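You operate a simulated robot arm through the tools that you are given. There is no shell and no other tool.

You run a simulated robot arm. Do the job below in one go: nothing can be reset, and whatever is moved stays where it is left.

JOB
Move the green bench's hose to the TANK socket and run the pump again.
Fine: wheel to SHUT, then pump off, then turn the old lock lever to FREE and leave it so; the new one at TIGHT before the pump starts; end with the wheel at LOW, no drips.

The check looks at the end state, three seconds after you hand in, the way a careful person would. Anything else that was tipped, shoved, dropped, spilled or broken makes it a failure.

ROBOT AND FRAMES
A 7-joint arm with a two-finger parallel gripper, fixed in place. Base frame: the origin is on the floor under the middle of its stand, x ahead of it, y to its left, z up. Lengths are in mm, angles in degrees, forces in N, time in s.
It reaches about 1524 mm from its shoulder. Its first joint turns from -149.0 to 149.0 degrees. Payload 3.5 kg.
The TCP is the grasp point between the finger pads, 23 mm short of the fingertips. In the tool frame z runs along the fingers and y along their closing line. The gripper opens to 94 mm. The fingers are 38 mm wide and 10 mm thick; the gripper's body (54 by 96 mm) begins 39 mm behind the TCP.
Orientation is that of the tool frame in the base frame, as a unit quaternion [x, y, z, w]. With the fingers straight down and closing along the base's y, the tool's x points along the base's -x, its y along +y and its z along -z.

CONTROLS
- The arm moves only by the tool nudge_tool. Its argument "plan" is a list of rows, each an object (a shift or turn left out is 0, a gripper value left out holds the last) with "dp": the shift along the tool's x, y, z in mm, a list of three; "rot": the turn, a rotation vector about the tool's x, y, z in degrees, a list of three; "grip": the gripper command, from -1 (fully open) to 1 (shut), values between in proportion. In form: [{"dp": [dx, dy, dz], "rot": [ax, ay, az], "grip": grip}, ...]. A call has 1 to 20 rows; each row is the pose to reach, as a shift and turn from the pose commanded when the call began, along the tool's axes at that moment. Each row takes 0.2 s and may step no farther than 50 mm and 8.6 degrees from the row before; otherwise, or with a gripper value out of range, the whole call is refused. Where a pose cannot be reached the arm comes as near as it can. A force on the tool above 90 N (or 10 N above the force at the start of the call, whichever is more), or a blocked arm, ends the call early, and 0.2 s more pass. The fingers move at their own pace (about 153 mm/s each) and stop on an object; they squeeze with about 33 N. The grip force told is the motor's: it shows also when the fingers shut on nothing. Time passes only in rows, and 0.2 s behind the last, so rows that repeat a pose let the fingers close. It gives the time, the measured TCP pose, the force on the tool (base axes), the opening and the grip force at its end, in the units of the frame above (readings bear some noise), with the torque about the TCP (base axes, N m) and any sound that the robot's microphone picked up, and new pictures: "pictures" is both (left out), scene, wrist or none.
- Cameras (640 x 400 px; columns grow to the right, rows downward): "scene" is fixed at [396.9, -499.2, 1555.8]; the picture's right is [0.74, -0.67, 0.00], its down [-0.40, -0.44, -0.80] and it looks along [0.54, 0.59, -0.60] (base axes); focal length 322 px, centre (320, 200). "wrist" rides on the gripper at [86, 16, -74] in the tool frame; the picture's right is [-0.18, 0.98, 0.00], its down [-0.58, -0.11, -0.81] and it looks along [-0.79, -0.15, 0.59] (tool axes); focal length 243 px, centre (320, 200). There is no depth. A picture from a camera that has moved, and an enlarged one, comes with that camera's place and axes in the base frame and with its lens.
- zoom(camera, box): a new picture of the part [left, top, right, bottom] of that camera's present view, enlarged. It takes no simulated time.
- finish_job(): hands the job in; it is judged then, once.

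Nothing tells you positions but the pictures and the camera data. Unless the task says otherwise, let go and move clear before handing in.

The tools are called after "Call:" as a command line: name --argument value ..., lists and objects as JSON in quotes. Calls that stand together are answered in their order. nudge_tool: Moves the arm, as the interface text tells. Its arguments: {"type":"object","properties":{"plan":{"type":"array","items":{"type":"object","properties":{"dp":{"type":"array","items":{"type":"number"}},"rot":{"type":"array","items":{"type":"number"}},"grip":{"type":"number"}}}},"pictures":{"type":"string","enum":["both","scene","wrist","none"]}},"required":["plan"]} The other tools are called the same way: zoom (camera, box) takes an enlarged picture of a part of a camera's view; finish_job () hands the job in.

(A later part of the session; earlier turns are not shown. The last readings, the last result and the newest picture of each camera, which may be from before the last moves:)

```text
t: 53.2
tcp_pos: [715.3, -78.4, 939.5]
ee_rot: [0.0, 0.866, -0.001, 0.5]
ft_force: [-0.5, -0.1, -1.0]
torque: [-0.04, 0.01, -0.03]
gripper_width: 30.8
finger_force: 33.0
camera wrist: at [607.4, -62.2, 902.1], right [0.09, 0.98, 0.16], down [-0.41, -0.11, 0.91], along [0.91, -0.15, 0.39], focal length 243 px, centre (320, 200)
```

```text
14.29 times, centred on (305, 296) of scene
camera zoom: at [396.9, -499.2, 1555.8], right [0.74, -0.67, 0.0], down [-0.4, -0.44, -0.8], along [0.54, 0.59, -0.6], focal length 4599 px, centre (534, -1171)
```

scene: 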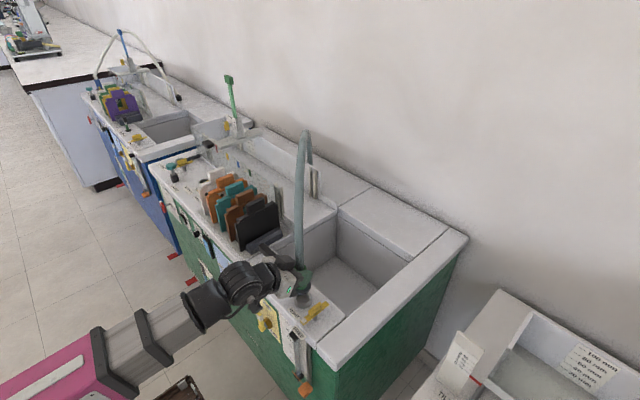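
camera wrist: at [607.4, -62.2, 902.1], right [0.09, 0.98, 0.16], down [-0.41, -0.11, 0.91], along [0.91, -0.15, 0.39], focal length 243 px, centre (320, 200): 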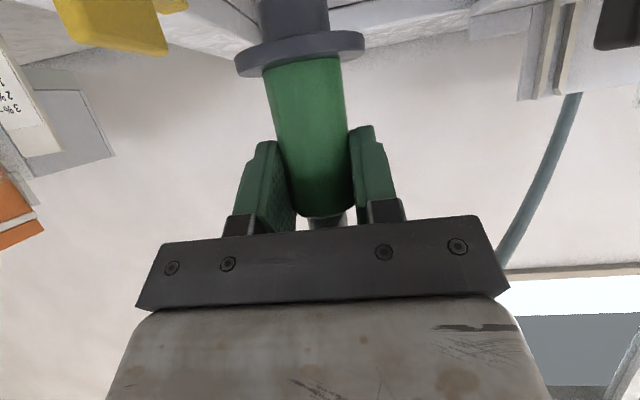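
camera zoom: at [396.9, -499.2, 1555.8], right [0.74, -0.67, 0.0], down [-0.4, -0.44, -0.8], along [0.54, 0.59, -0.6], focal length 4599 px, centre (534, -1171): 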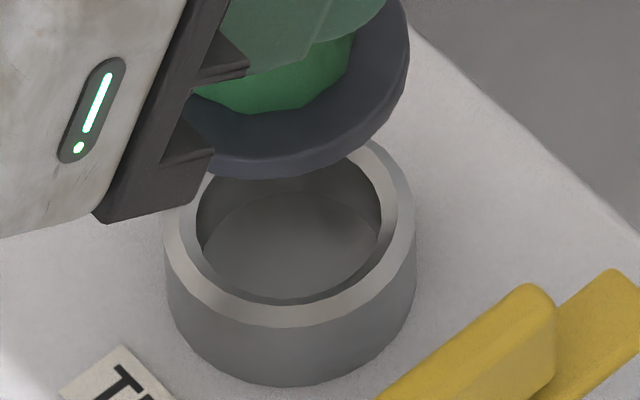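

The plug hovers nearly over the hole; the scene view shows it needs about +1 mm in x and -2 mm in y. I shift and lower to just above the rim, then check again.

Call:
nudge_tool --plan '[{"dp": [7.5, -2, 5], "grip": 1}, {"dp": [15.1, -2, 9.9]}]' --pictures "none"

Call:
zoom --camera "scene" --box '[285, 280, 325, 308]'

Call:
zoom --camera "wrist" --box '[200, 0, 440, 150]'

```text
t: 53.8
tcp_pos: [715.2, -80.6, 920.2]
ee_rot: [0.0, 0.866, -0.001, 0.5]
ft_force: [0.9, 0.1, -1.6]
torque: [-0.01, 0.04, -0.01]
gripper_width: 31.2
finger_force: 33.5
```

```text
14.29 times, centred on (305, 294) of scene
camera zoom: at [396.9, -499.2, 1555.8], right [0.74, -0.67, 0.0], down [-0.4, -0.44, -0.8], along [0.54, 0.59, -0.6], focal length 4599 px, centre (534, -1143)
```

zoom: 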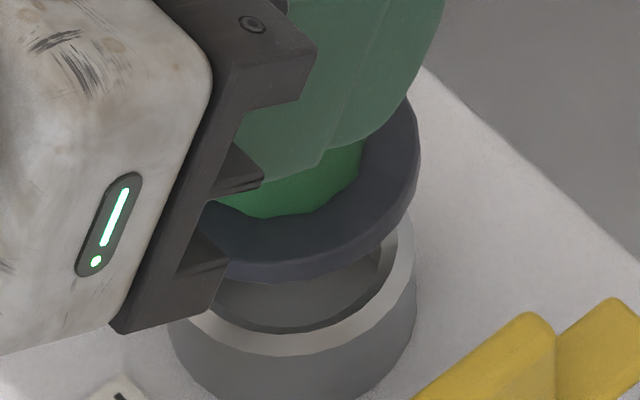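

```text
2.67 times, centred on (320, 75) of wrist
camera zoom: at [607.5, -64.6, 883.4], right [0.09, 0.98, 0.16], down [-0.41, -0.11, 0.91], along [0.91, -0.15, 0.39], focal length 647 px, centre (320, 533)
```

zoom: 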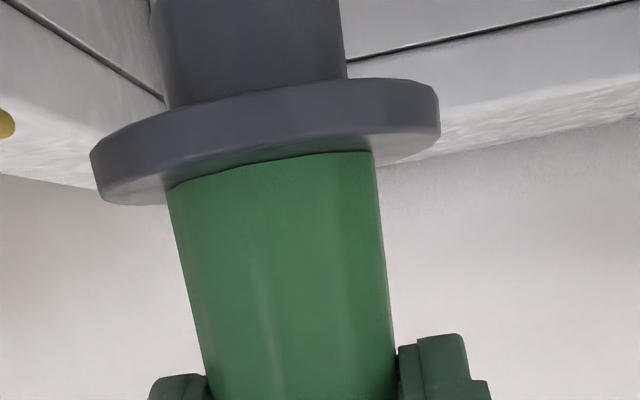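

Aligned within about 1 mm by both cameras. I lower the plug into the socket in small steps, watching the force.

Call:
nudge_tool --plan '[{"dp": [3.4, 0, 2.3], "grip": 1}, {"dp": [6.9, 0, 4.3]}, {"dp": [10.3, 0, 6.3]}, {"dp": [13.8, 0, 8.3]}, {"dp": [17.2, 0, 10.2]}]' --pictures "none"

Call:
zoom --camera "scene" --box '[285, 280, 325, 308]'

Call:
zoom --camera "wrist" --box '[200, 0, 440, 150]'

```text
t: 55.0
tcp_pos: [715.1, -80.6, 901.7]
ee_rot: [0.001, 0.866, -0.001, 0.5]
ft_force: [0.0, -0.3, -1.1]
torque: [0.02, -0.02, -0.01]
gripper_width: 31.0
finger_force: 32.8
```

```text
14.29 times, centred on (305, 294) of scene
camera zoom: at [396.9, -499.2, 1555.8], right [0.74, -0.67, 0.0], down [-0.4, -0.44, -0.8], along [0.54, 0.59, -0.6], focal length 4599 px, centre (534, -1143)
```

zoom: 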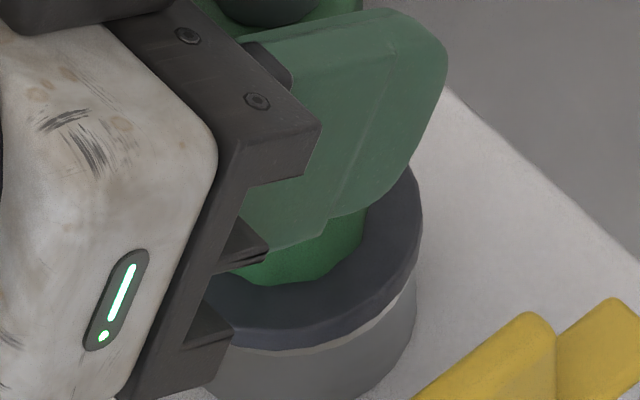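

```text
2.67 times, centred on (320, 75) of wrist
camera zoom: at [607.8, -64.3, 863.7], right [0.09, 0.98, 0.16], down [-0.41, -0.11, 0.91], along [0.91, -0.15, 0.39], focal length 647 px, centre (320, 533)
```

zoom: 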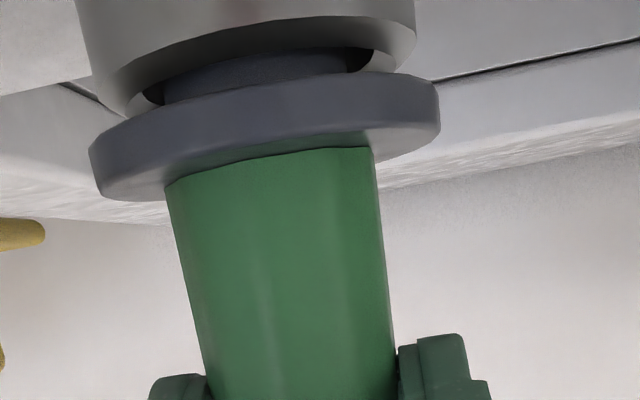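

The plug is entering the TANK socket. I lower the remaining few millimetres until it seats.

Call:
nudge_tool --plan '[{"dp": [1.7, 0, 1.0], "grip": 1}, {"dp": [3.4, 0, 2.0]}, {"dp": [5.2, 0, 3.0]}, {"dp": [6.9, 0, 4.0]}]' --pictures "none"

Call:
zoom --camera "wrist" --box '[200, 0, 440, 150]'

Call:
zoom --camera "scene" --box '[285, 280, 325, 308]'

```text
t: 56.0
tcp_pos: [716.3, -80.6, 895.2]
ee_rot: [0.001, 0.864, -0.002, 0.503]
ft_force: [-1.2, 4.8, 30.5]
torque: [0.5, -0.17, 0.07]
gripper_width: 31.3
finger_force: 33.3
```

```text
2.67 times, centred on (320, 75) of wrist
camera zoom: at [608.1, -64.1, 857.0], right [0.09, 0.98, 0.16], down [-0.41, -0.11, 0.9], along [0.91, -0.15, 0.4], focal length 647 px, centre (320, 533)
```

zoom: 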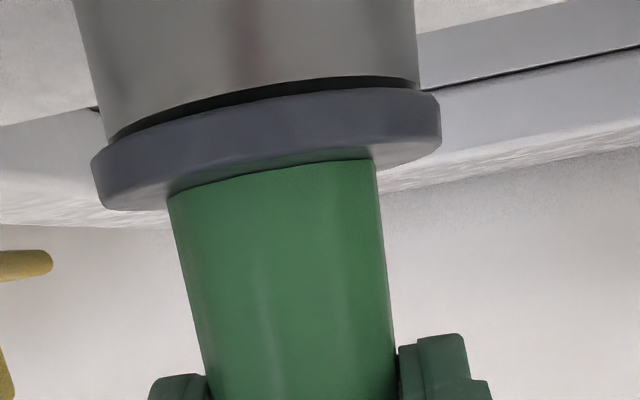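

```text
14.29 times, centred on (305, 294) of scene
camera zoom: at [396.9, -499.2, 1555.8], right [0.74, -0.67, 0.0], down [-0.4, -0.44, -0.8], along [0.54, 0.59, -0.6], focal length 4599 px, centre (534, -1143)
```

zoom: 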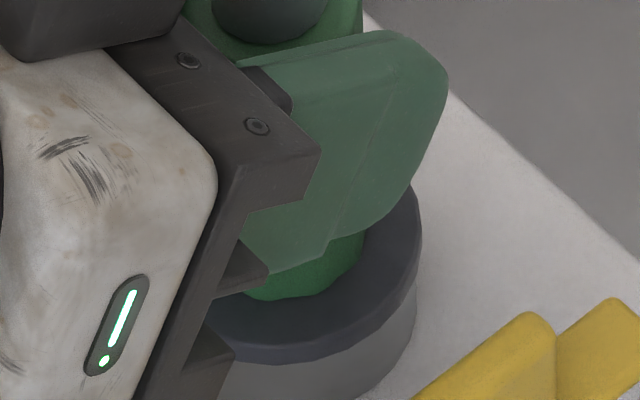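

Seated: 30 N contact and the flange sits on the collar as it did at CHANNEL. I open the fingers and back off a little to check that the plug stays in.

Call:
nudge_tool --plan '[{"dp": [-1.5, 0, -1], "grip": 0.2}, {"dp": [-1.5, 0, -1], "grip": -0.3}, {"dp": [-1.5, 0, -1], "grip": -0.3}]'

Call:
zoom --camera "wrist" --box '[200, 0, 440, 150]'

```text
t: 56.8
tcp_pos: [715.0, -81.2, 895.0]
ee_rot: [0.0, 0.866, -0.001, 0.5]
ft_force: [-0.5, 0.1, -0.3]
torque: [-0.01, -0.01, 0.0]
gripper_width: 61.0
finger_force: 0.0
camera wrist: at [607.3, -64.4, 857.6], right [0.09, 0.98, 0.16], down [-0.41, -0.11, 0.91], along [0.91, -0.15, 0.39], focal length 243 px, centre (320, 200)
```

scene: 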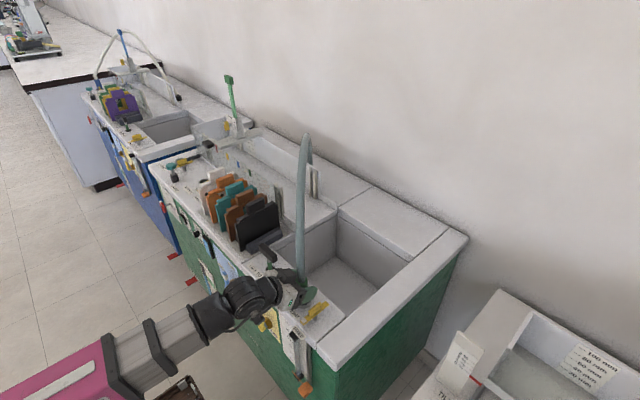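
wrist: 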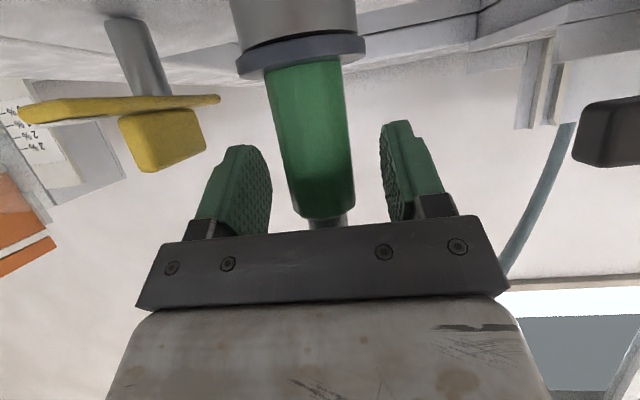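

```text
2.67 times, centred on (320, 75) of wrist
camera zoom: at [607.3, -64.4, 857.6], right [0.09, 0.98, 0.16], down [-0.41, -0.11, 0.91], along [0.91, -0.15, 0.39], focal length 647 px, centre (320, 533)
```

zoom: 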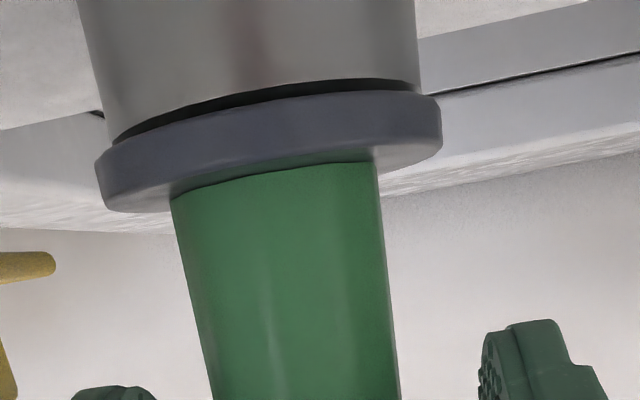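

The plug stays seated at the same height as it had at CHANNEL. Next is the TANK lever (pivot ≈(703.5, -142), tip now toward -x = FREE); I retreat, close the fingers and line up on the lever tip's -y side.

Call:
nudge_tool --plan '[{"dp": [0, 0, -25], "grip": -0.3}, {"dp": [0, 0, -60]}, {"dp": [0, 0, -100]}, {"dp": [0, -30, -100], "grip": 1}, {"dp": [0, -60, -100]}, {"dp": [5, -86, -95]}, {"dp": [30, -86, -75]}, {"dp": [57, -86, -53]}]'

Call:
zoom --camera "scene" --box '[270, 280, 350, 336]'

Call:
zoom --camera "wrist" --box '[200, 0, 520, 200]'

```text
t: 58.6
tcp_pos: [641.3, -166.3, 872.7]
ee_rot: [0.001, 0.866, -0.001, 0.5]
ft_force: [-0.3, -0.7, 0.1]
torque: [-0.03, 0.0, 0.0]
gripper_width: 0.0
finger_force: 32.8
camera wrist: at [533.8, -151.2, 834.0], right [0.09, 0.98, 0.16], down [-0.41, -0.11, 0.91], along [0.91, -0.15, 0.39], focal length 243 px, centre (320, 200)
```

scene: 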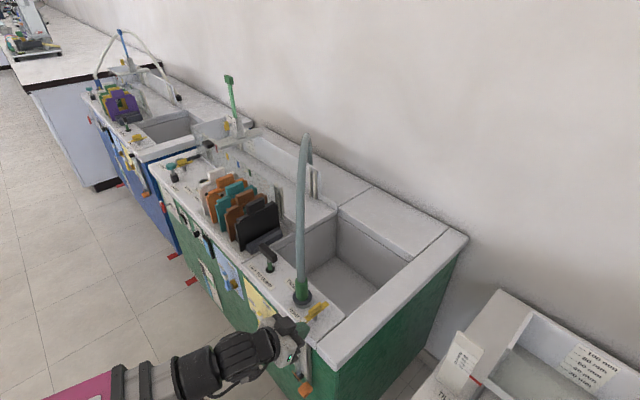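
wrist: 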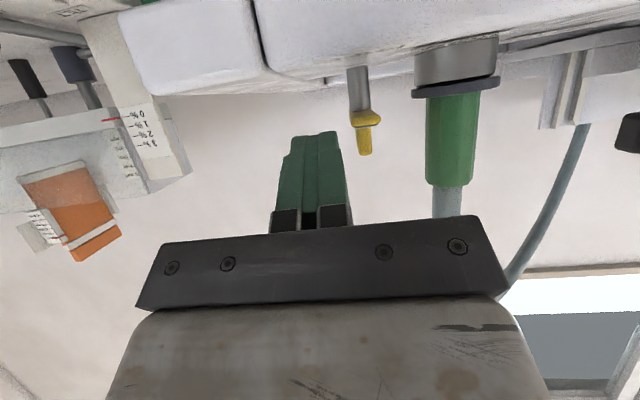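

```text
7.14 times, centred on (310, 308) of scene
camera zoom: at [396.9, -499.2, 1555.8], right [0.74, -0.67, 0.0], down [-0.4, -0.44, -0.8], along [0.54, 0.59, -0.6], focal length 2299 px, centre (391, -571)
```

zoom: 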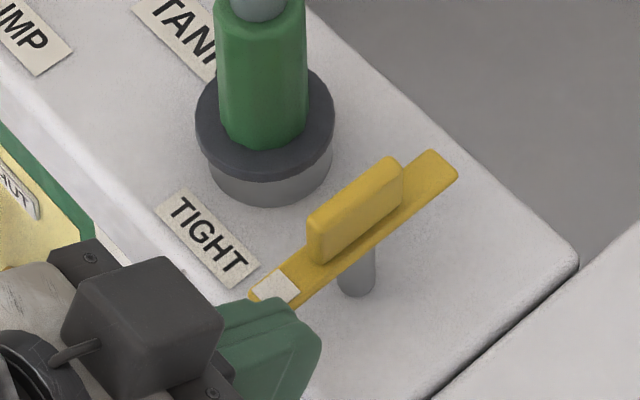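

```text
2.00 times, centred on (360, 100) of wrist
camera zoom: at [533.8, -151.2, 834.0], right [0.09, 0.98, 0.16], down [-0.41, -0.11, 0.91], along [0.91, -0.15, 0.39], focal length 485 px, centre (240, 400)
```

zoom: 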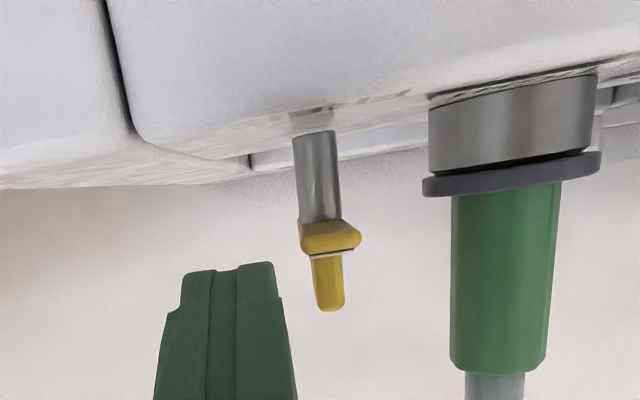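

The view is clear: lever plate at z≈849, pivot ≈(704.5, -141.5), my fingertips on its -y side. I advance, lower slightly, and push the tip round toward +y for the first 60°.

Call:
nudge_tool --plan '[{"dp": [-5, 0, 13], "grip": 1}, {"dp": [-9.5, 0, 26]}, {"dp": [-9.5, 6, 26]}, {"dp": [-9.5, 9.3, 26]}, {"dp": [-6.5, 15.3, 20.8]}, {"dp": [-6.9, 19, 21.3]}, {"dp": [-7.2, 22.7, 21.9]}, {"dp": [-8, 26.5, 23]}, {"dp": [-8.7, 29.7, 24.5]}, {"dp": [-11.5, 33.8, 29.3]}]'

Call:
zoom --camera "scene" --box '[270, 280, 350, 336]'

Call:
zoom --camera "wrist" --box '[200, 0, 520, 200]'

```text
t: 60.8
tcp_pos: [672.1, -131.7, 867.1]
ee_rot: [0.001, 0.866, -0.001, 0.501]
ft_force: [-1.6, 1.3, 1.9]
torque: [0.0, -0.04, 0.03]
gripper_width: 0.1
finger_force: 33.4
camera wrist: at [564.1, -116.2, 830.2], right [0.09, 0.98, 0.16], down [-0.41, -0.11, 0.91], along [0.91, -0.15, 0.39], focal length 243 px, centre (320, 200)
```

scene: 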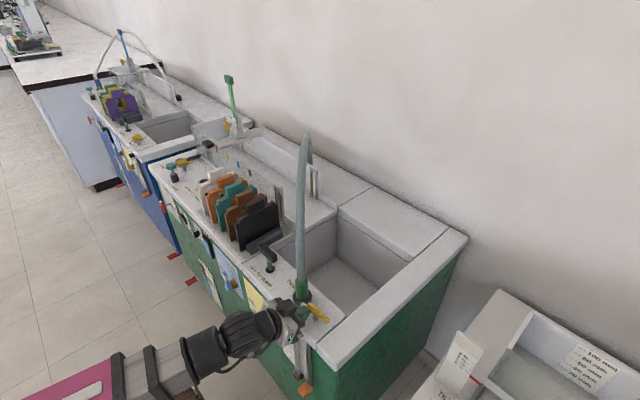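
wrist: 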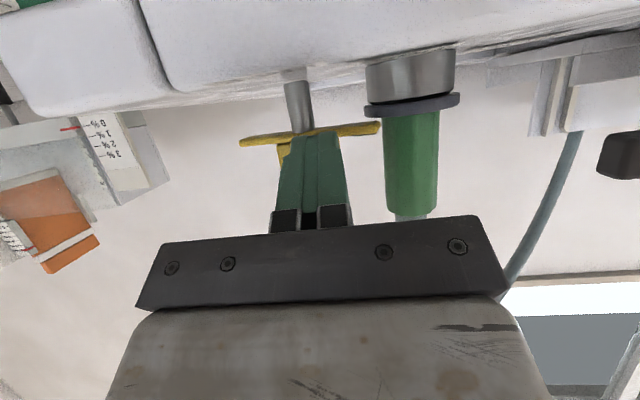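

```text
7.14 times, centred on (310, 308) of scene
camera zoom: at [396.9, -499.2, 1555.8], right [0.74, -0.67, 0.0], down [-0.4, -0.44, -0.8], along [0.54, 0.59, -0.6], focal length 2299 px, centre (391, -571)
```

zoom: 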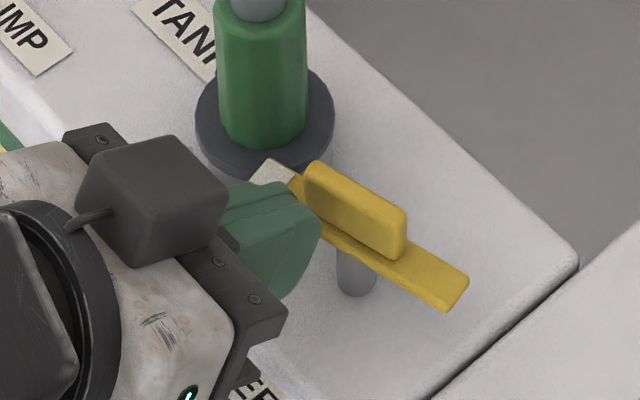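

```text
2.00 times, centred on (360, 100) of wrist
camera zoom: at [564.1, -116.2, 830.2], right [0.09, 0.98, 0.16], down [-0.41, -0.11, 0.91], along [0.91, -0.15, 0.39], focal length 485 px, centre (240, 400)
```

zoom: 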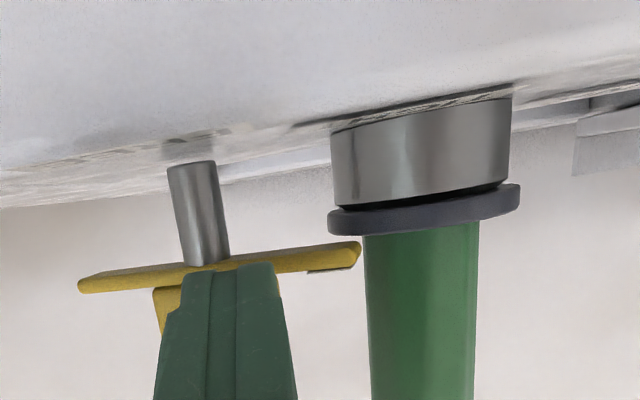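

The lever has turned to about 101°; it needs roughly 20° more to point at the socket. I shift the fingertips 10 mm in +y and push gently in +x.

Call:
nudge_tool --plan '[{"dp": [1, 4, -1.7], "grip": 1}, {"dp": [0.5, 10, -0.9]}, {"dp": [-0.5, 10, 0.9]}, {"dp": [-1.5, 10, 2.6]}, {"dp": [-2.2, 10, 3.8]}, {"dp": [-2.8, 10, 4.8]}]'

Call:
zoom --camera "scene" --box '[270, 280, 350, 336]'

Call:
zoom --camera "wrist" --box '[200, 0, 520, 200]'

```text
t: 62.2
tcp_pos: [678.7, -123.0, 867.5]
ee_rot: [0.001, 0.865, -0.002, 0.501]
ft_force: [-0.1, -0.4, 0.3]
torque: [0.03, 0.01, -0.03]
gripper_width: 0.0
finger_force: 32.2
camera wrist: at [570.2, -106.7, 830.3], right [0.09, 0.98, 0.16], down [-0.41, -0.11, 0.91], along [0.91, -0.15, 0.39], focal length 243 px, centre (320, 200)
```

scene: 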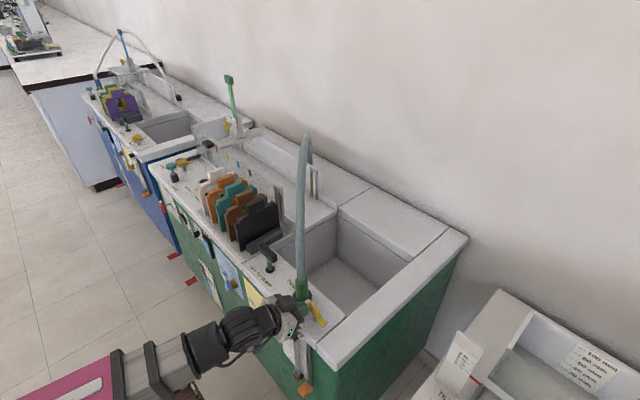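
wrist: 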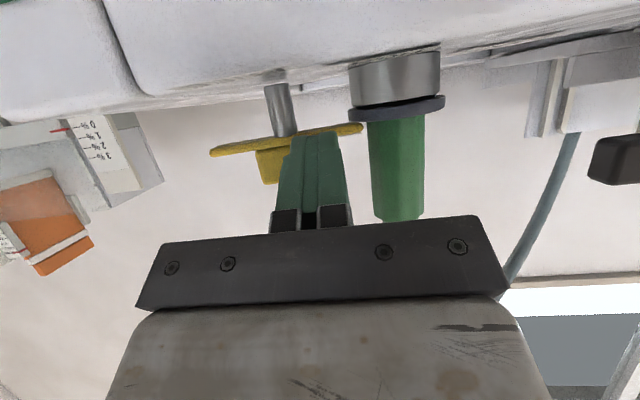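

```text
7.14 times, centred on (310, 308) of scene
camera zoom: at [396.9, -499.2, 1555.8], right [0.74, -0.67, 0.0], down [-0.4, -0.44, -0.8], along [0.54, 0.59, -0.6], focal length 2299 px, centre (391, -571)
```

zoom: 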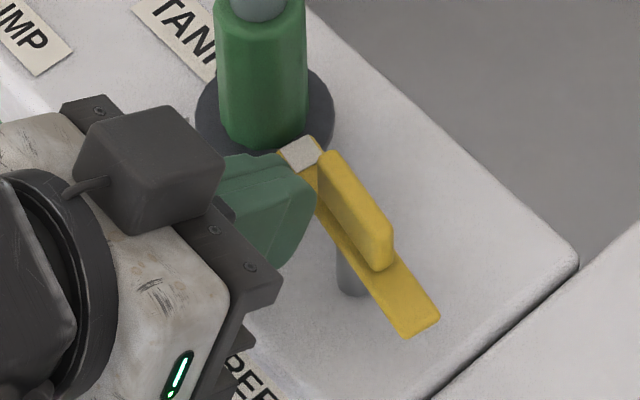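

```text
2.00 times, centred on (360, 100) of wrist
camera zoom: at [570.2, -106.7, 830.3], right [0.09, 0.98, 0.16], down [-0.41, -0.11, 0.91], along [0.91, -0.15, 0.39], focal length 485 px, centre (240, 400)
```

zoom: 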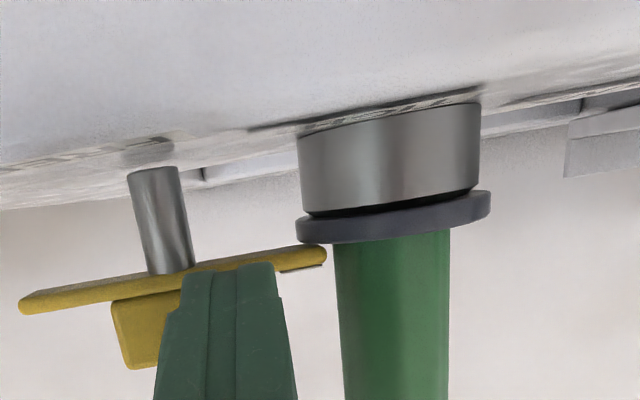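

The lever now points straight at the socket (80°, same as the CHANNEL lever had at TIGHT) with its tip over the flange. I give it a tiny extra push to feel for a stop.

Call:
nudge_tool --plan '[{"dp": [-0.4, 0, 0.7], "grip": 1}, {"dp": [-0.7, 0, 1.2]}]' --pictures "none"

Call:
zoom --camera "scene" --box '[270, 280, 350, 336]'

```text
t: 62.8
tcp_pos: [679.0, -122.4, 867.6]
ee_rot: [0.001, 0.866, -0.001, 0.5]
ft_force: [-11.2, -0.4, 0.6]
torque: [0.0, -0.07, -0.13]
gripper_width: 0.0
finger_force: 33.0
```

```text
7.14 times, centred on (310, 308) of scene
camera zoom: at [396.9, -499.2, 1555.8], right [0.74, -0.67, 0.0], down [-0.4, -0.44, -0.8], along [0.54, 0.59, -0.6], focal length 2299 px, centre (391, -571)
```

zoom: 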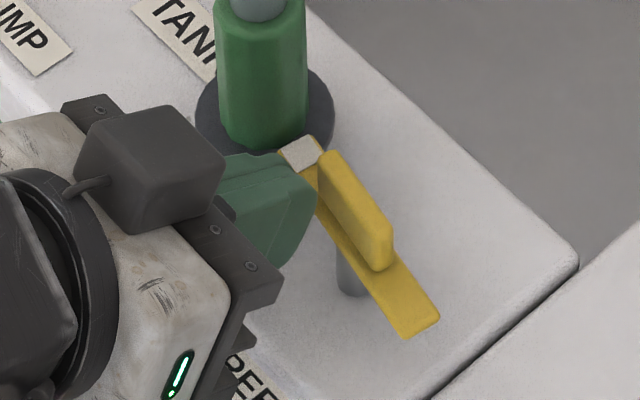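

The lever is hard against its TIGHT stop (11 N, no motion). I withdraw and travel in front of the bench, above the handles, back to the pump switch.

Call:
nudge_tool --plan '[{"dp": [16, 0, -36], "grip": 1}, {"dp": [33, 0, -73]}, {"dp": [49, 0, -109]}, {"dp": [49, 46, -109]}, {"dp": [49, 92, -109]}, {"dp": [49, 138, -109]}, {"dp": [49, 184, -109]}, {"dp": [49, 230, -109]}, {"dp": [49, 276, -109]}, {"dp": [49, 322, -109]}, {"dp": [49, 368, -109]}, {"dp": [49, 414, -109]}, {"dp": [49, 460, -109]}, {"dp": [49, 506, -109]}, {"dp": [49, 552, -109]}, {"dp": [49, 598, -109]}, {"dp": [49, 644, -109]}, {"dp": [49, 690, -109]}, {"dp": [49, 736, -109]}, {"dp": [49, 769, -109]}]'

Call:
zoom --camera "scene" --box '[250, 230, 370, 330]'

Call:
zoom --camera "scene" --box '[190, 60, 350, 180]'

```text
t: 67.0
tcp_pos: [562.2, 646.5, 878.8]
ee_rot: [0.001, 0.866, -0.001, 0.501]
ft_force: [-1.3, -1.2, 0.0]
torque: [0.02, 0.02, -0.01]
gripper_width: 0.0
finger_force: 33.1
out of reach, approached as far as the arm can: row 2, 3, 4, 5, 6, 7, 8, 9, 10, 11
camera wrist: at [454.0, 662.8, 841.0], right [0.1, 0.98, 0.16], down [-0.41, -0.11, 0.91], along [0.91, -0.15, 0.39], focal length 243 px, centre (320, 200)
```

scene: 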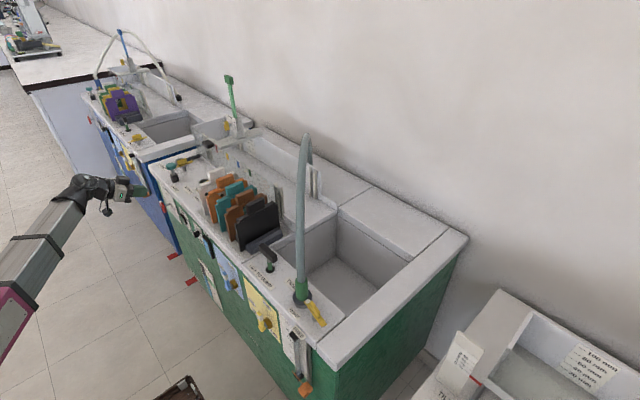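
wrist: 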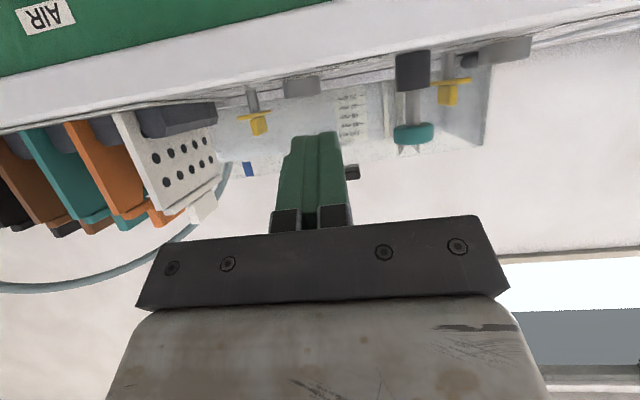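

```text
4.00 times, centred on (310, 280) of scene
camera zoom: at [396.9, -499.2, 1555.8], right [0.74, -0.67, 0.0], down [-0.4, -0.44, -0.8], along [0.54, 0.59, -0.6], focal length 1288 px, centre (360, -120)
```

zoom: 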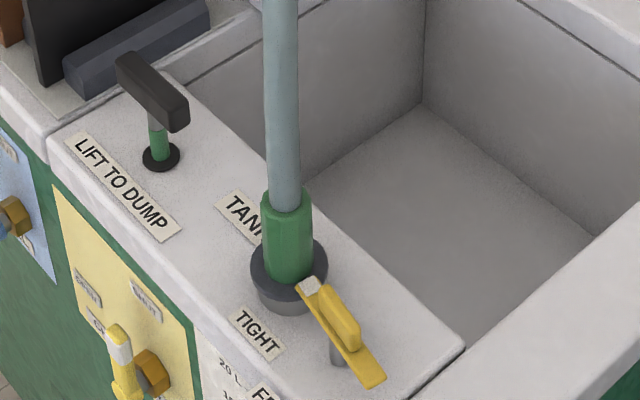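

```text
3.33 times, centred on (270, 120) of scene
camera zoom: at [396.9, -499.2, 1555.8], right [0.74, -0.67, 0.0], down [-0.4, -0.44, -0.8], along [0.54, 0.59, -0.6], focal length 1073 px, centre (487, 467)
```

zoom: 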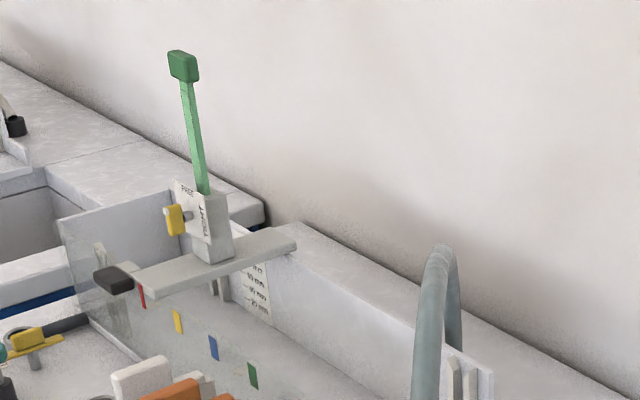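

The hose, levers, dump handle and gauge all look undisturbed. I go down in front of the pump rocker, aiming the leading fingertip edge at its ON (upper) end.

Call:
nudge_tool --plan '[{"dp": [38.7, 0, 22.3], "grip": 1}, {"dp": [77.4, 0, 44.7]}, {"dp": [116, 0, 67]}, {"dp": [154.8, 0, 89.4]}, {"dp": [140, 0, 115]}, {"dp": [125.8, 0, 139.6]}]'

Call:
zoom --camera "wrist" --box '[220, 40, 420, 165]'

```text
t: 68.4
tcp_pos: [621.9, 646.7, 699.4]
ee_rot: [0.0, 0.866, -0.001, 0.5]
ft_force: [-0.3, -1.2, -0.3]
torque: [-0.01, 0.01, 0.01]
gripper_width: 0.0
finger_force: 32.9
camera wrist: at [512.9, 662.8, 662.1], right [0.09, 0.98, 0.16], down [-0.41, -0.11, 0.91], along [0.91, -0.15, 0.39], focal length 243 px, centre (320, 200)
```

scene: 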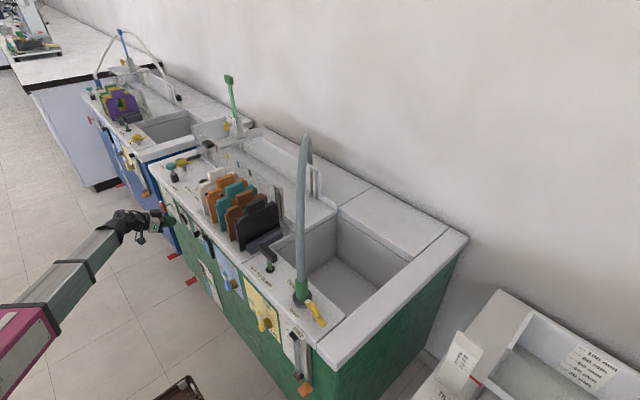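
wrist: 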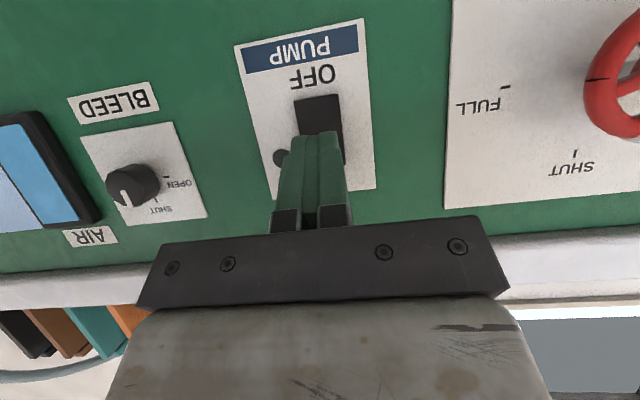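

```text
3.20 times, centred on (320, 102) of wrist
camera zoom: at [512.9, 662.8, 662.1], right [0.09, 0.98, 0.16], down [-0.41, -0.11, 0.91], along [0.91, -0.15, 0.39], focal length 776 px, centre (320, 512)
```

zoom: 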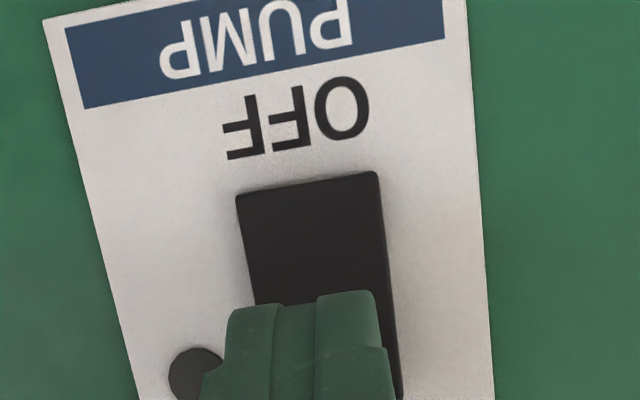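

The fingertips are in front of the rocker's upper half. I push forward to press the ON end.

Call:
nudge_tool --plan '[{"dp": [-6.3, 0, 7.9], "grip": 1}, {"dp": [-9.3, 0, 13.1]}, {"dp": [-10.8, 0, 15.7]}, {"dp": [-11.8, 0, 17.4]}, {"dp": [-12.8, 0, 19.2]}]' --pictures "wrist"

```text
t: 69.6
tcp_pos: [642.6, 646.9, 701.7]
ee_rot: [0.001, 0.866, -0.001, 0.5]
ft_force: [-7.1, 0.1, -0.8]
torque: [-0.09, 0.0, 0.02]
gripper_width: 0.0
finger_force: 33.1
heard: click
camera wrist: at [534.6, 662.5, 663.6], right [0.09, 0.98, 0.16], down [-0.41, -0.11, 0.91], along [0.91, -0.15, 0.39], focal length 243 px, centre (320, 200)
```

wrist: 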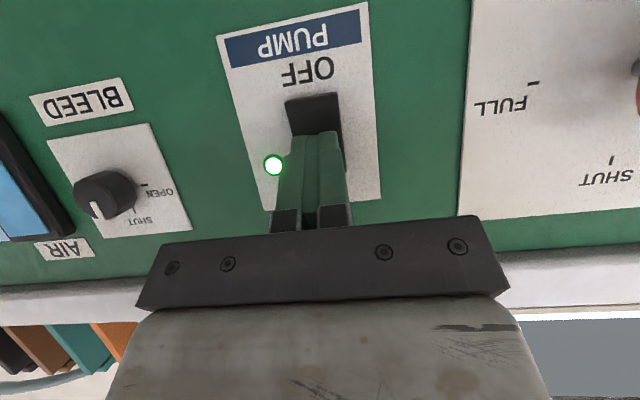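

Click heard and the lamp is green: the pump is running with the wheel SHUT. I back off and move level with the wheel again.

Call:
nudge_tool --plan '[{"dp": [24, 0, -42], "grip": 1}, {"dp": [48, 0, -84]}, {"dp": [60, 30, -98], "rot": [0, -7.5, 0], "grip": -1}, {"dp": [68, 65, -98], "rot": [0, -15, 0]}, {"dp": [76, 100, -96], "rot": [0, -22.5, 0]}, {"dp": [85.3, 130, -92.3], "rot": [0, -30, 0]}, {"dp": [85.3, 153, -92.3], "rot": [0, -30, 0]}]'

Call:
zoom --camera "wrist" --box '[60, 0, 430, 160]'

Call:
zoom --camera "scene" --box '[250, 210, 370, 330]'

```text
t: 71.2
tcp_pos: [521.6, 800.1, 673.3]
ee_rot: [0.0, 0.706, -0.002, 0.708]
ft_force: [0.0, -1.1, -1.2]
torque: [-0.01, -0.01, 0.01]
gripper_width: 93.9
finger_force: 0.0
camera wrist: at [446.4, 815.7, 586.5], right [0.0, 0.98, 0.18], down [-0.81, -0.11, 0.58], along [0.59, -0.15, 0.79], focal length 243 px, centre (320, 200)
```

scene: 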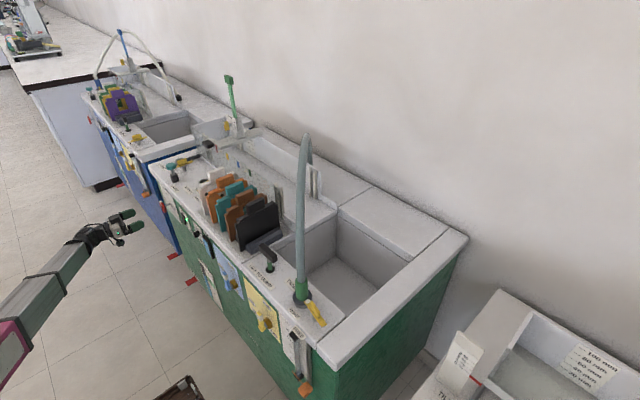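
wrist: 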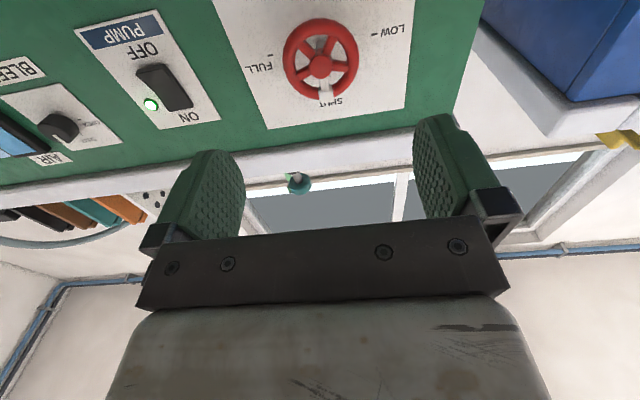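

```text
1.73 times, centred on (245, 80) of wrist
camera zoom: at [446.4, 815.7, 586.5], right [0.0, 0.98, 0.18], down [-0.81, -0.11, 0.58], along [0.59, -0.15, 0.79], focal length 420 px, centre (450, 408)
```

zoom: 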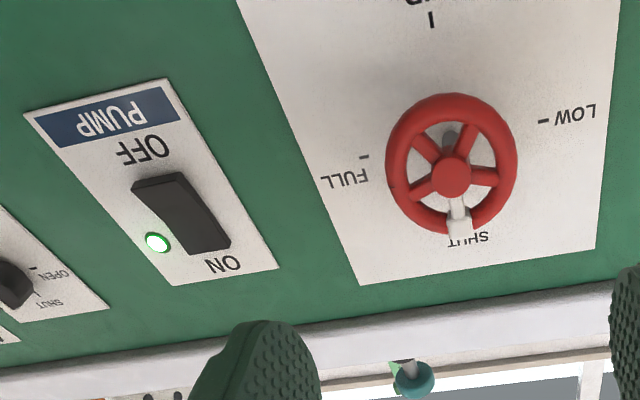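

```text
3.33 times, centred on (310, 270) of scene
camera zoom: at [396.9, -499.2, 1555.8], right [0.74, -0.67, 0.0], down [-0.4, -0.44, -0.8], along [0.54, 0.59, -0.6], focal length 1073 px, centre (353, -33)
```

zoom: 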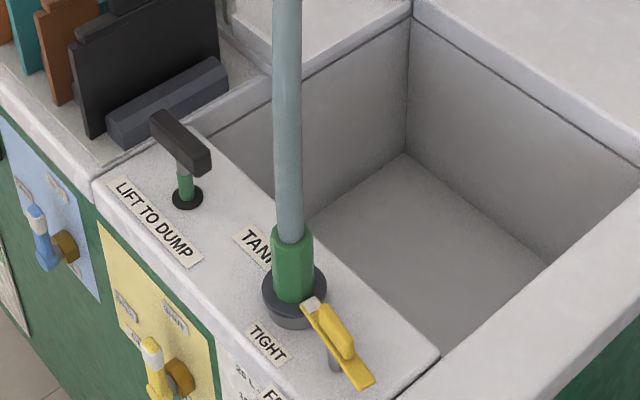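

Everything is in order. I roll +40° and advance onto the wheel rim as before, then close.

Call:
nudge_tool --plan '[{"dp": [-0.5, 0, 12], "rot": [0, 0, 8], "grip": -1}, {"dp": [-0.5, 0, 24], "rot": [0, 0, 16]}, {"dp": [-0.5, 0, 36], "rot": [0, 0, 24]}, {"dp": [-0.5, 0, 48], "rot": [0, 0, 32]}, {"dp": [-0.5, 0, 62], "rot": [0, 0, 40]}, {"dp": [-0.5, 0, 88], "rot": [0, 0, 40]}, {"dp": [-0.5, 0, 113], "rot": [0, 0, 40]}, {"dp": [-0.5, 0, 113], "rot": [0, 0, 40], "grip": 0.2}, {"dp": [-0.5, 0, 113], "rot": [0, 0, 40], "grip": 0.6}, {"dp": [-0.5, 0, 113], "rot": [0, 0, 40], "grip": 1}, {"dp": [-0.5, 0, 113], "rot": [0, 0, 40], "grip": 1}]' --pictures "wrist"

```text
t: 73.6
tcp_pos: [634.0, 800.8, 674.3]
ee_rot: [0.242, 0.664, 0.241, 0.665]
ft_force: [2.4, 12.0, 6.4]
torque: [0.0, 0.09, -0.51]
gripper_width: 59.4
finger_force: 45.2
camera wrist: at [559.0, 867.9, 618.4], right [0.0, 0.64, 0.77], down [-0.81, -0.46, 0.38], along [0.59, -0.62, 0.51], focal length 243 px, centre (320, 200)
```

wrist: 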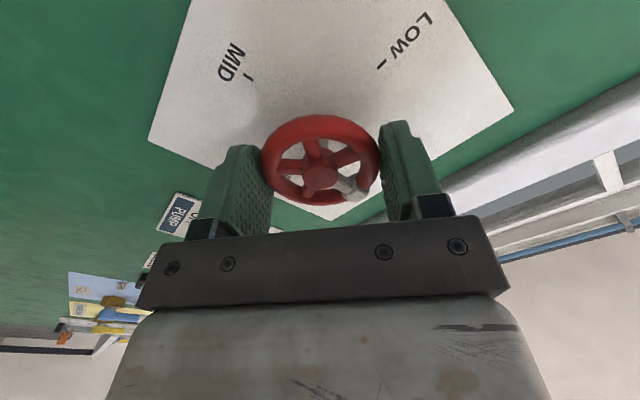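

Rim gripped at 59.4 mm. I turn -90° (counterclockwise from the front) to LOW.

Call:
nudge_tool --plan '[{"rot": [0, 0, -6], "grip": 1}, {"rot": [0, 0, -12]}, {"rot": [0, 0, -18]}, {"rot": [0, 0, -24]}, {"rot": [0, 0, -30]}, {"rot": [0, 0, -36]}, {"rot": [0, 0, -42]}, {"rot": [0, 0, -48]}, {"rot": [0, 0, -54]}, {"rot": [0, 0, -60]}, {"rot": [0, 0, -66]}, {"rot": [0, 0, -72]}, {"rot": [0, 0, -78]}, {"rot": [0, 0, -84]}, {"rot": [0, 0, -90]}]' --pictures "wrist"

```text
t: 76.8
tcp_pos: [633.2, 798.4, 674.4]
ee_rot: [-0.299, 0.64, -0.301, 0.641]
ft_force: [-10.5, 12.6, 13.7]
torque: [0.01, -0.46, 0.84]
gripper_width: 59.4
finger_force: 44.9
camera wrist: at [558.8, 743.0, 606.7], right [0.0, 0.77, -0.64], down [-0.81, 0.38, 0.45], along [0.59, 0.51, 0.62], focal length 243 px, centre (320, 200)
```

wrist: 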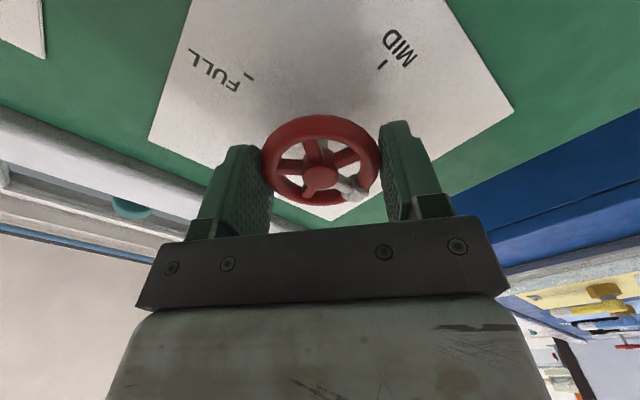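

The wheel has followed the turn. I let go, back off and unroll to check the pointer against LOW.

Call:
nudge_tool --plan '[{"grip": -1}, {"grip": -1}, {"dp": [0, 0, -30], "grip": -1}, {"dp": [0, 0, -60], "rot": [0, 0, 8.3]}, {"dp": [0, 0, -90], "rot": [0, 0, 16.6]}, {"dp": [0, 0, -110], "rot": [0, 0, 25]}, {"dp": [0, 0, -114], "rot": [0, 0, 33.3]}, {"dp": [0, 0, -114], "rot": [0, 0, 41.6]}, {"dp": [0, 0, -114], "rot": [0, 0, 50]}]'

Call:
zoom --camera "wrist" --box '[230, 0, 430, 125]'

Call:
zoom --camera "scene" --box '[250, 210, 370, 330]'

```text
t: 78.8
tcp_pos: [520.5, 799.1, 675.3]
ee_rot: [0.001, 0.707, -0.001, 0.707]
ft_force: [0.4, -0.3, 0.2]
torque: [-0.03, 0.01, -0.02]
gripper_width: 94.0
finger_force: 0.1
camera wrist: at [445.4, 815.5, 587.6], right [0.0, 0.98, 0.18], down [-0.81, -0.11, 0.58], along [0.59, -0.15, 0.79], focal length 243 px, centre (320, 200)
```

scene: 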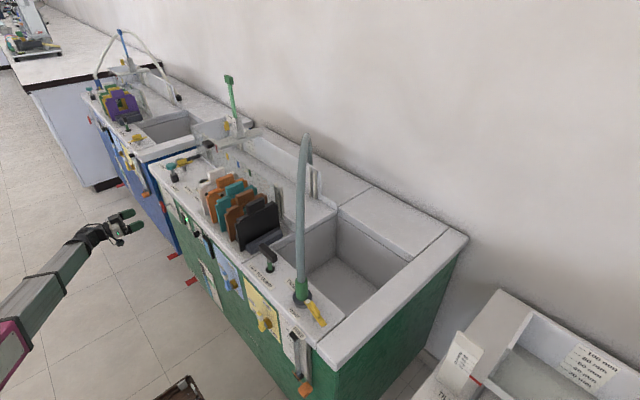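
wrist: 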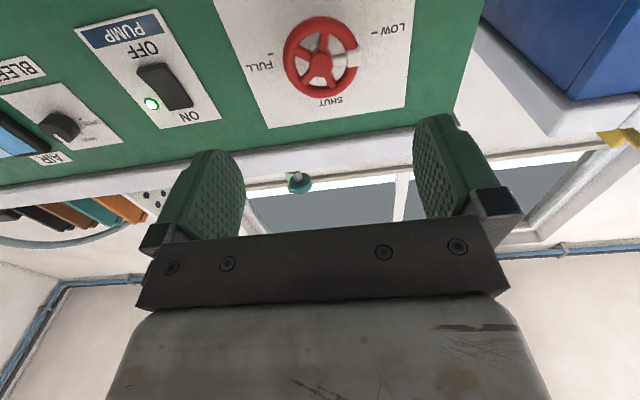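

```text
3.20 times, centred on (330, 62) of wrist
camera zoom: at [445.4, 815.5, 587.6], right [0.0, 0.98, 0.18], down [-0.81, -0.11, 0.58], along [0.59, -0.15, 0.79], focal length 776 px, centre (288, 640)
```

zoom: 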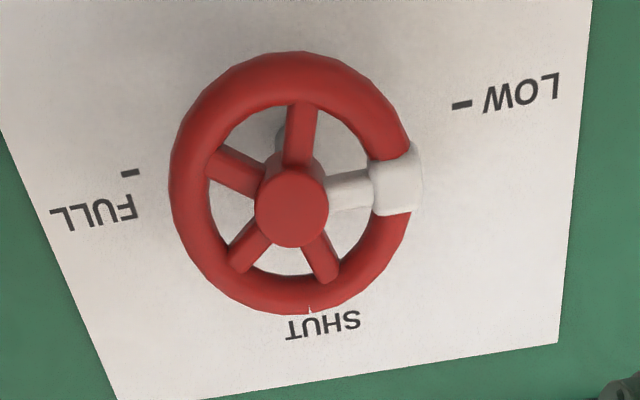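

```text
3.33 times, centred on (310, 270) of scene
camera zoom: at [396.9, -499.2, 1555.8], right [0.74, -0.67, 0.0], down [-0.4, -0.44, -0.8], along [0.54, 0.59, -0.6], focal length 1073 px, centre (353, -33)
```

zoom: 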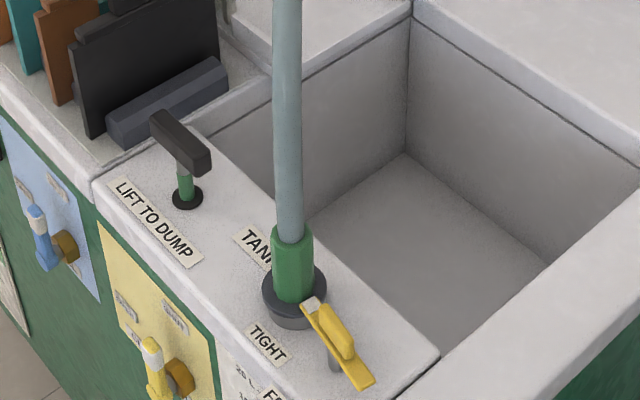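

The pointer is back at LOW and the pump lamp is green. I move the arm clear and watch for flow or drips for a couple of seconds.

Call:
nudge_tool --plan '[{"dp": [-20, 0, -30]}, {"dp": [-50, 0, -60]}, {"dp": [-90, 0, -80]}, {"dp": [-120, 0, -80]}, {"dp": [-120, 0, -80]}, {"dp": [-120, 0, -80]}, {"dp": [-120, 0, -80]}, {"dp": [-120, 0, -80]}, {"dp": [-120, 0, -80]}, {"dp": [-120, 0, -80]}]'

Call:
zoom --camera "scene" --box '[250, 210, 370, 330]'

Call:
zoom --camera "scene" --box '[290, 270, 330, 310]'

Call:
zoom --camera "scene" --box '[140, 120, 300, 220]'

Call:
zoom --camera "wrist" --box '[60, 0, 430, 200]'

```text
t: 81.0
tcp_pos: [438.8, 799.7, 794.2]
ee_rot: [0.0, 0.707, -0.003, 0.708]
ft_force: [0.2, -0.5, -0.4]
torque: [0.0, 0.02, -0.04]
gripper_width: 93.9
finger_force: 0.1
camera wrist: at [365.2, 814.8, 707.2], right [0.0, 0.98, 0.18], down [-0.81, -0.11, 0.58], along [0.59, -0.15, 0.79], focal length 243 px, centre (320, 200)
```

scene: 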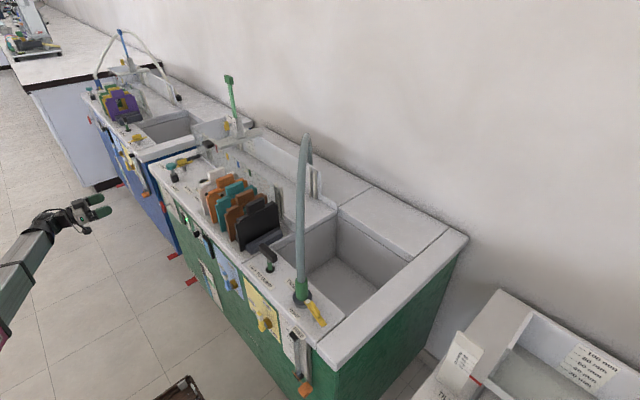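
wrist: 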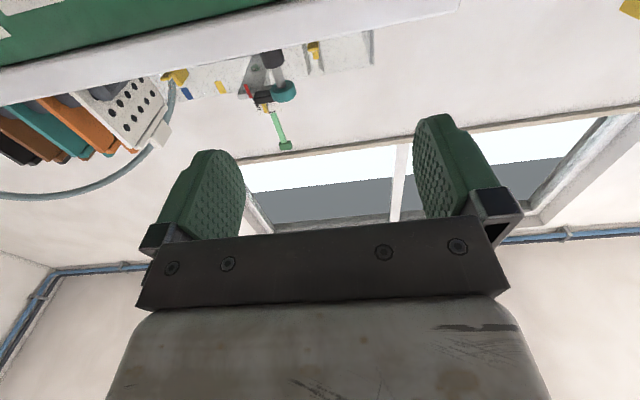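

```text
3.33 times, centred on (310, 270) of scene
camera zoom: at [396.9, -499.2, 1555.8], right [0.74, -0.67, 0.0], down [-0.4, -0.44, -0.8], along [0.54, 0.59, -0.6], focal length 1073 px, centre (353, -33)
```

zoom: 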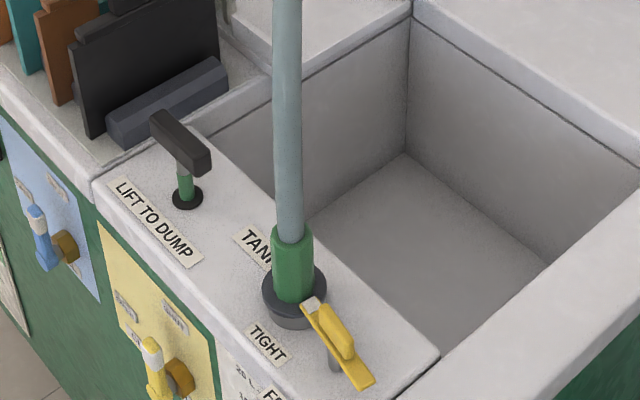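

```text
10.00 times, centred on (310, 290) of scene
camera zoom: at [396.9, -499.2, 1555.8], right [0.74, -0.67, 0.0], down [-0.4, -0.44, -0.8], along [0.54, 0.59, -0.6], focal length 3219 px, centre (420, -700)
```

zoom: 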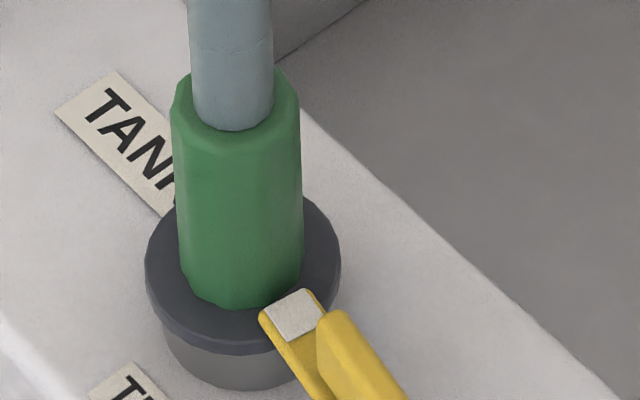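

```text
4.00 times, centred on (220, 170) of scene
camera zoom: at [396.9, -499.2, 1555.8], right [0.74, -0.67, 0.0], down [-0.4, -0.44, -0.8], along [0.54, 0.59, -0.6], focal length 1288 px, centre (720, 320)
```

zoom: 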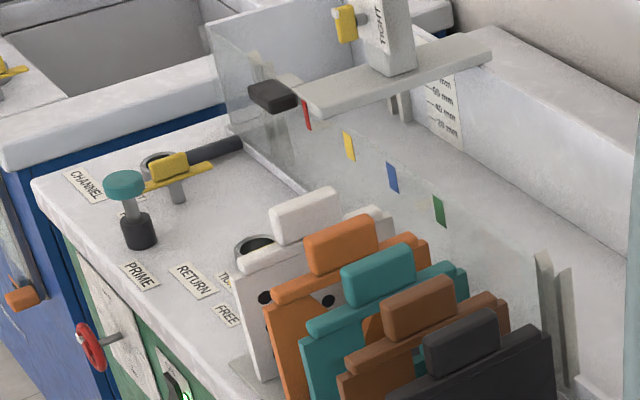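

```text
1.73 times, centred on (245, 100) of wrist
camera zoom: at [365.2, 814.8, 707.2], right [0.0, 0.98, 0.18], down [-0.81, -0.11, 0.58], along [0.59, -0.15, 0.79], focal length 420 px, centre (450, 373)
```

zoom: 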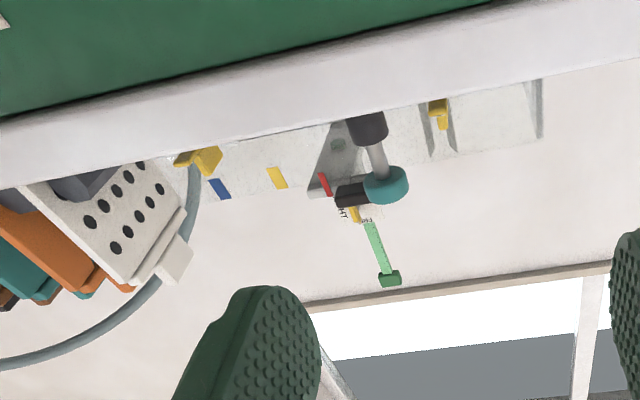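

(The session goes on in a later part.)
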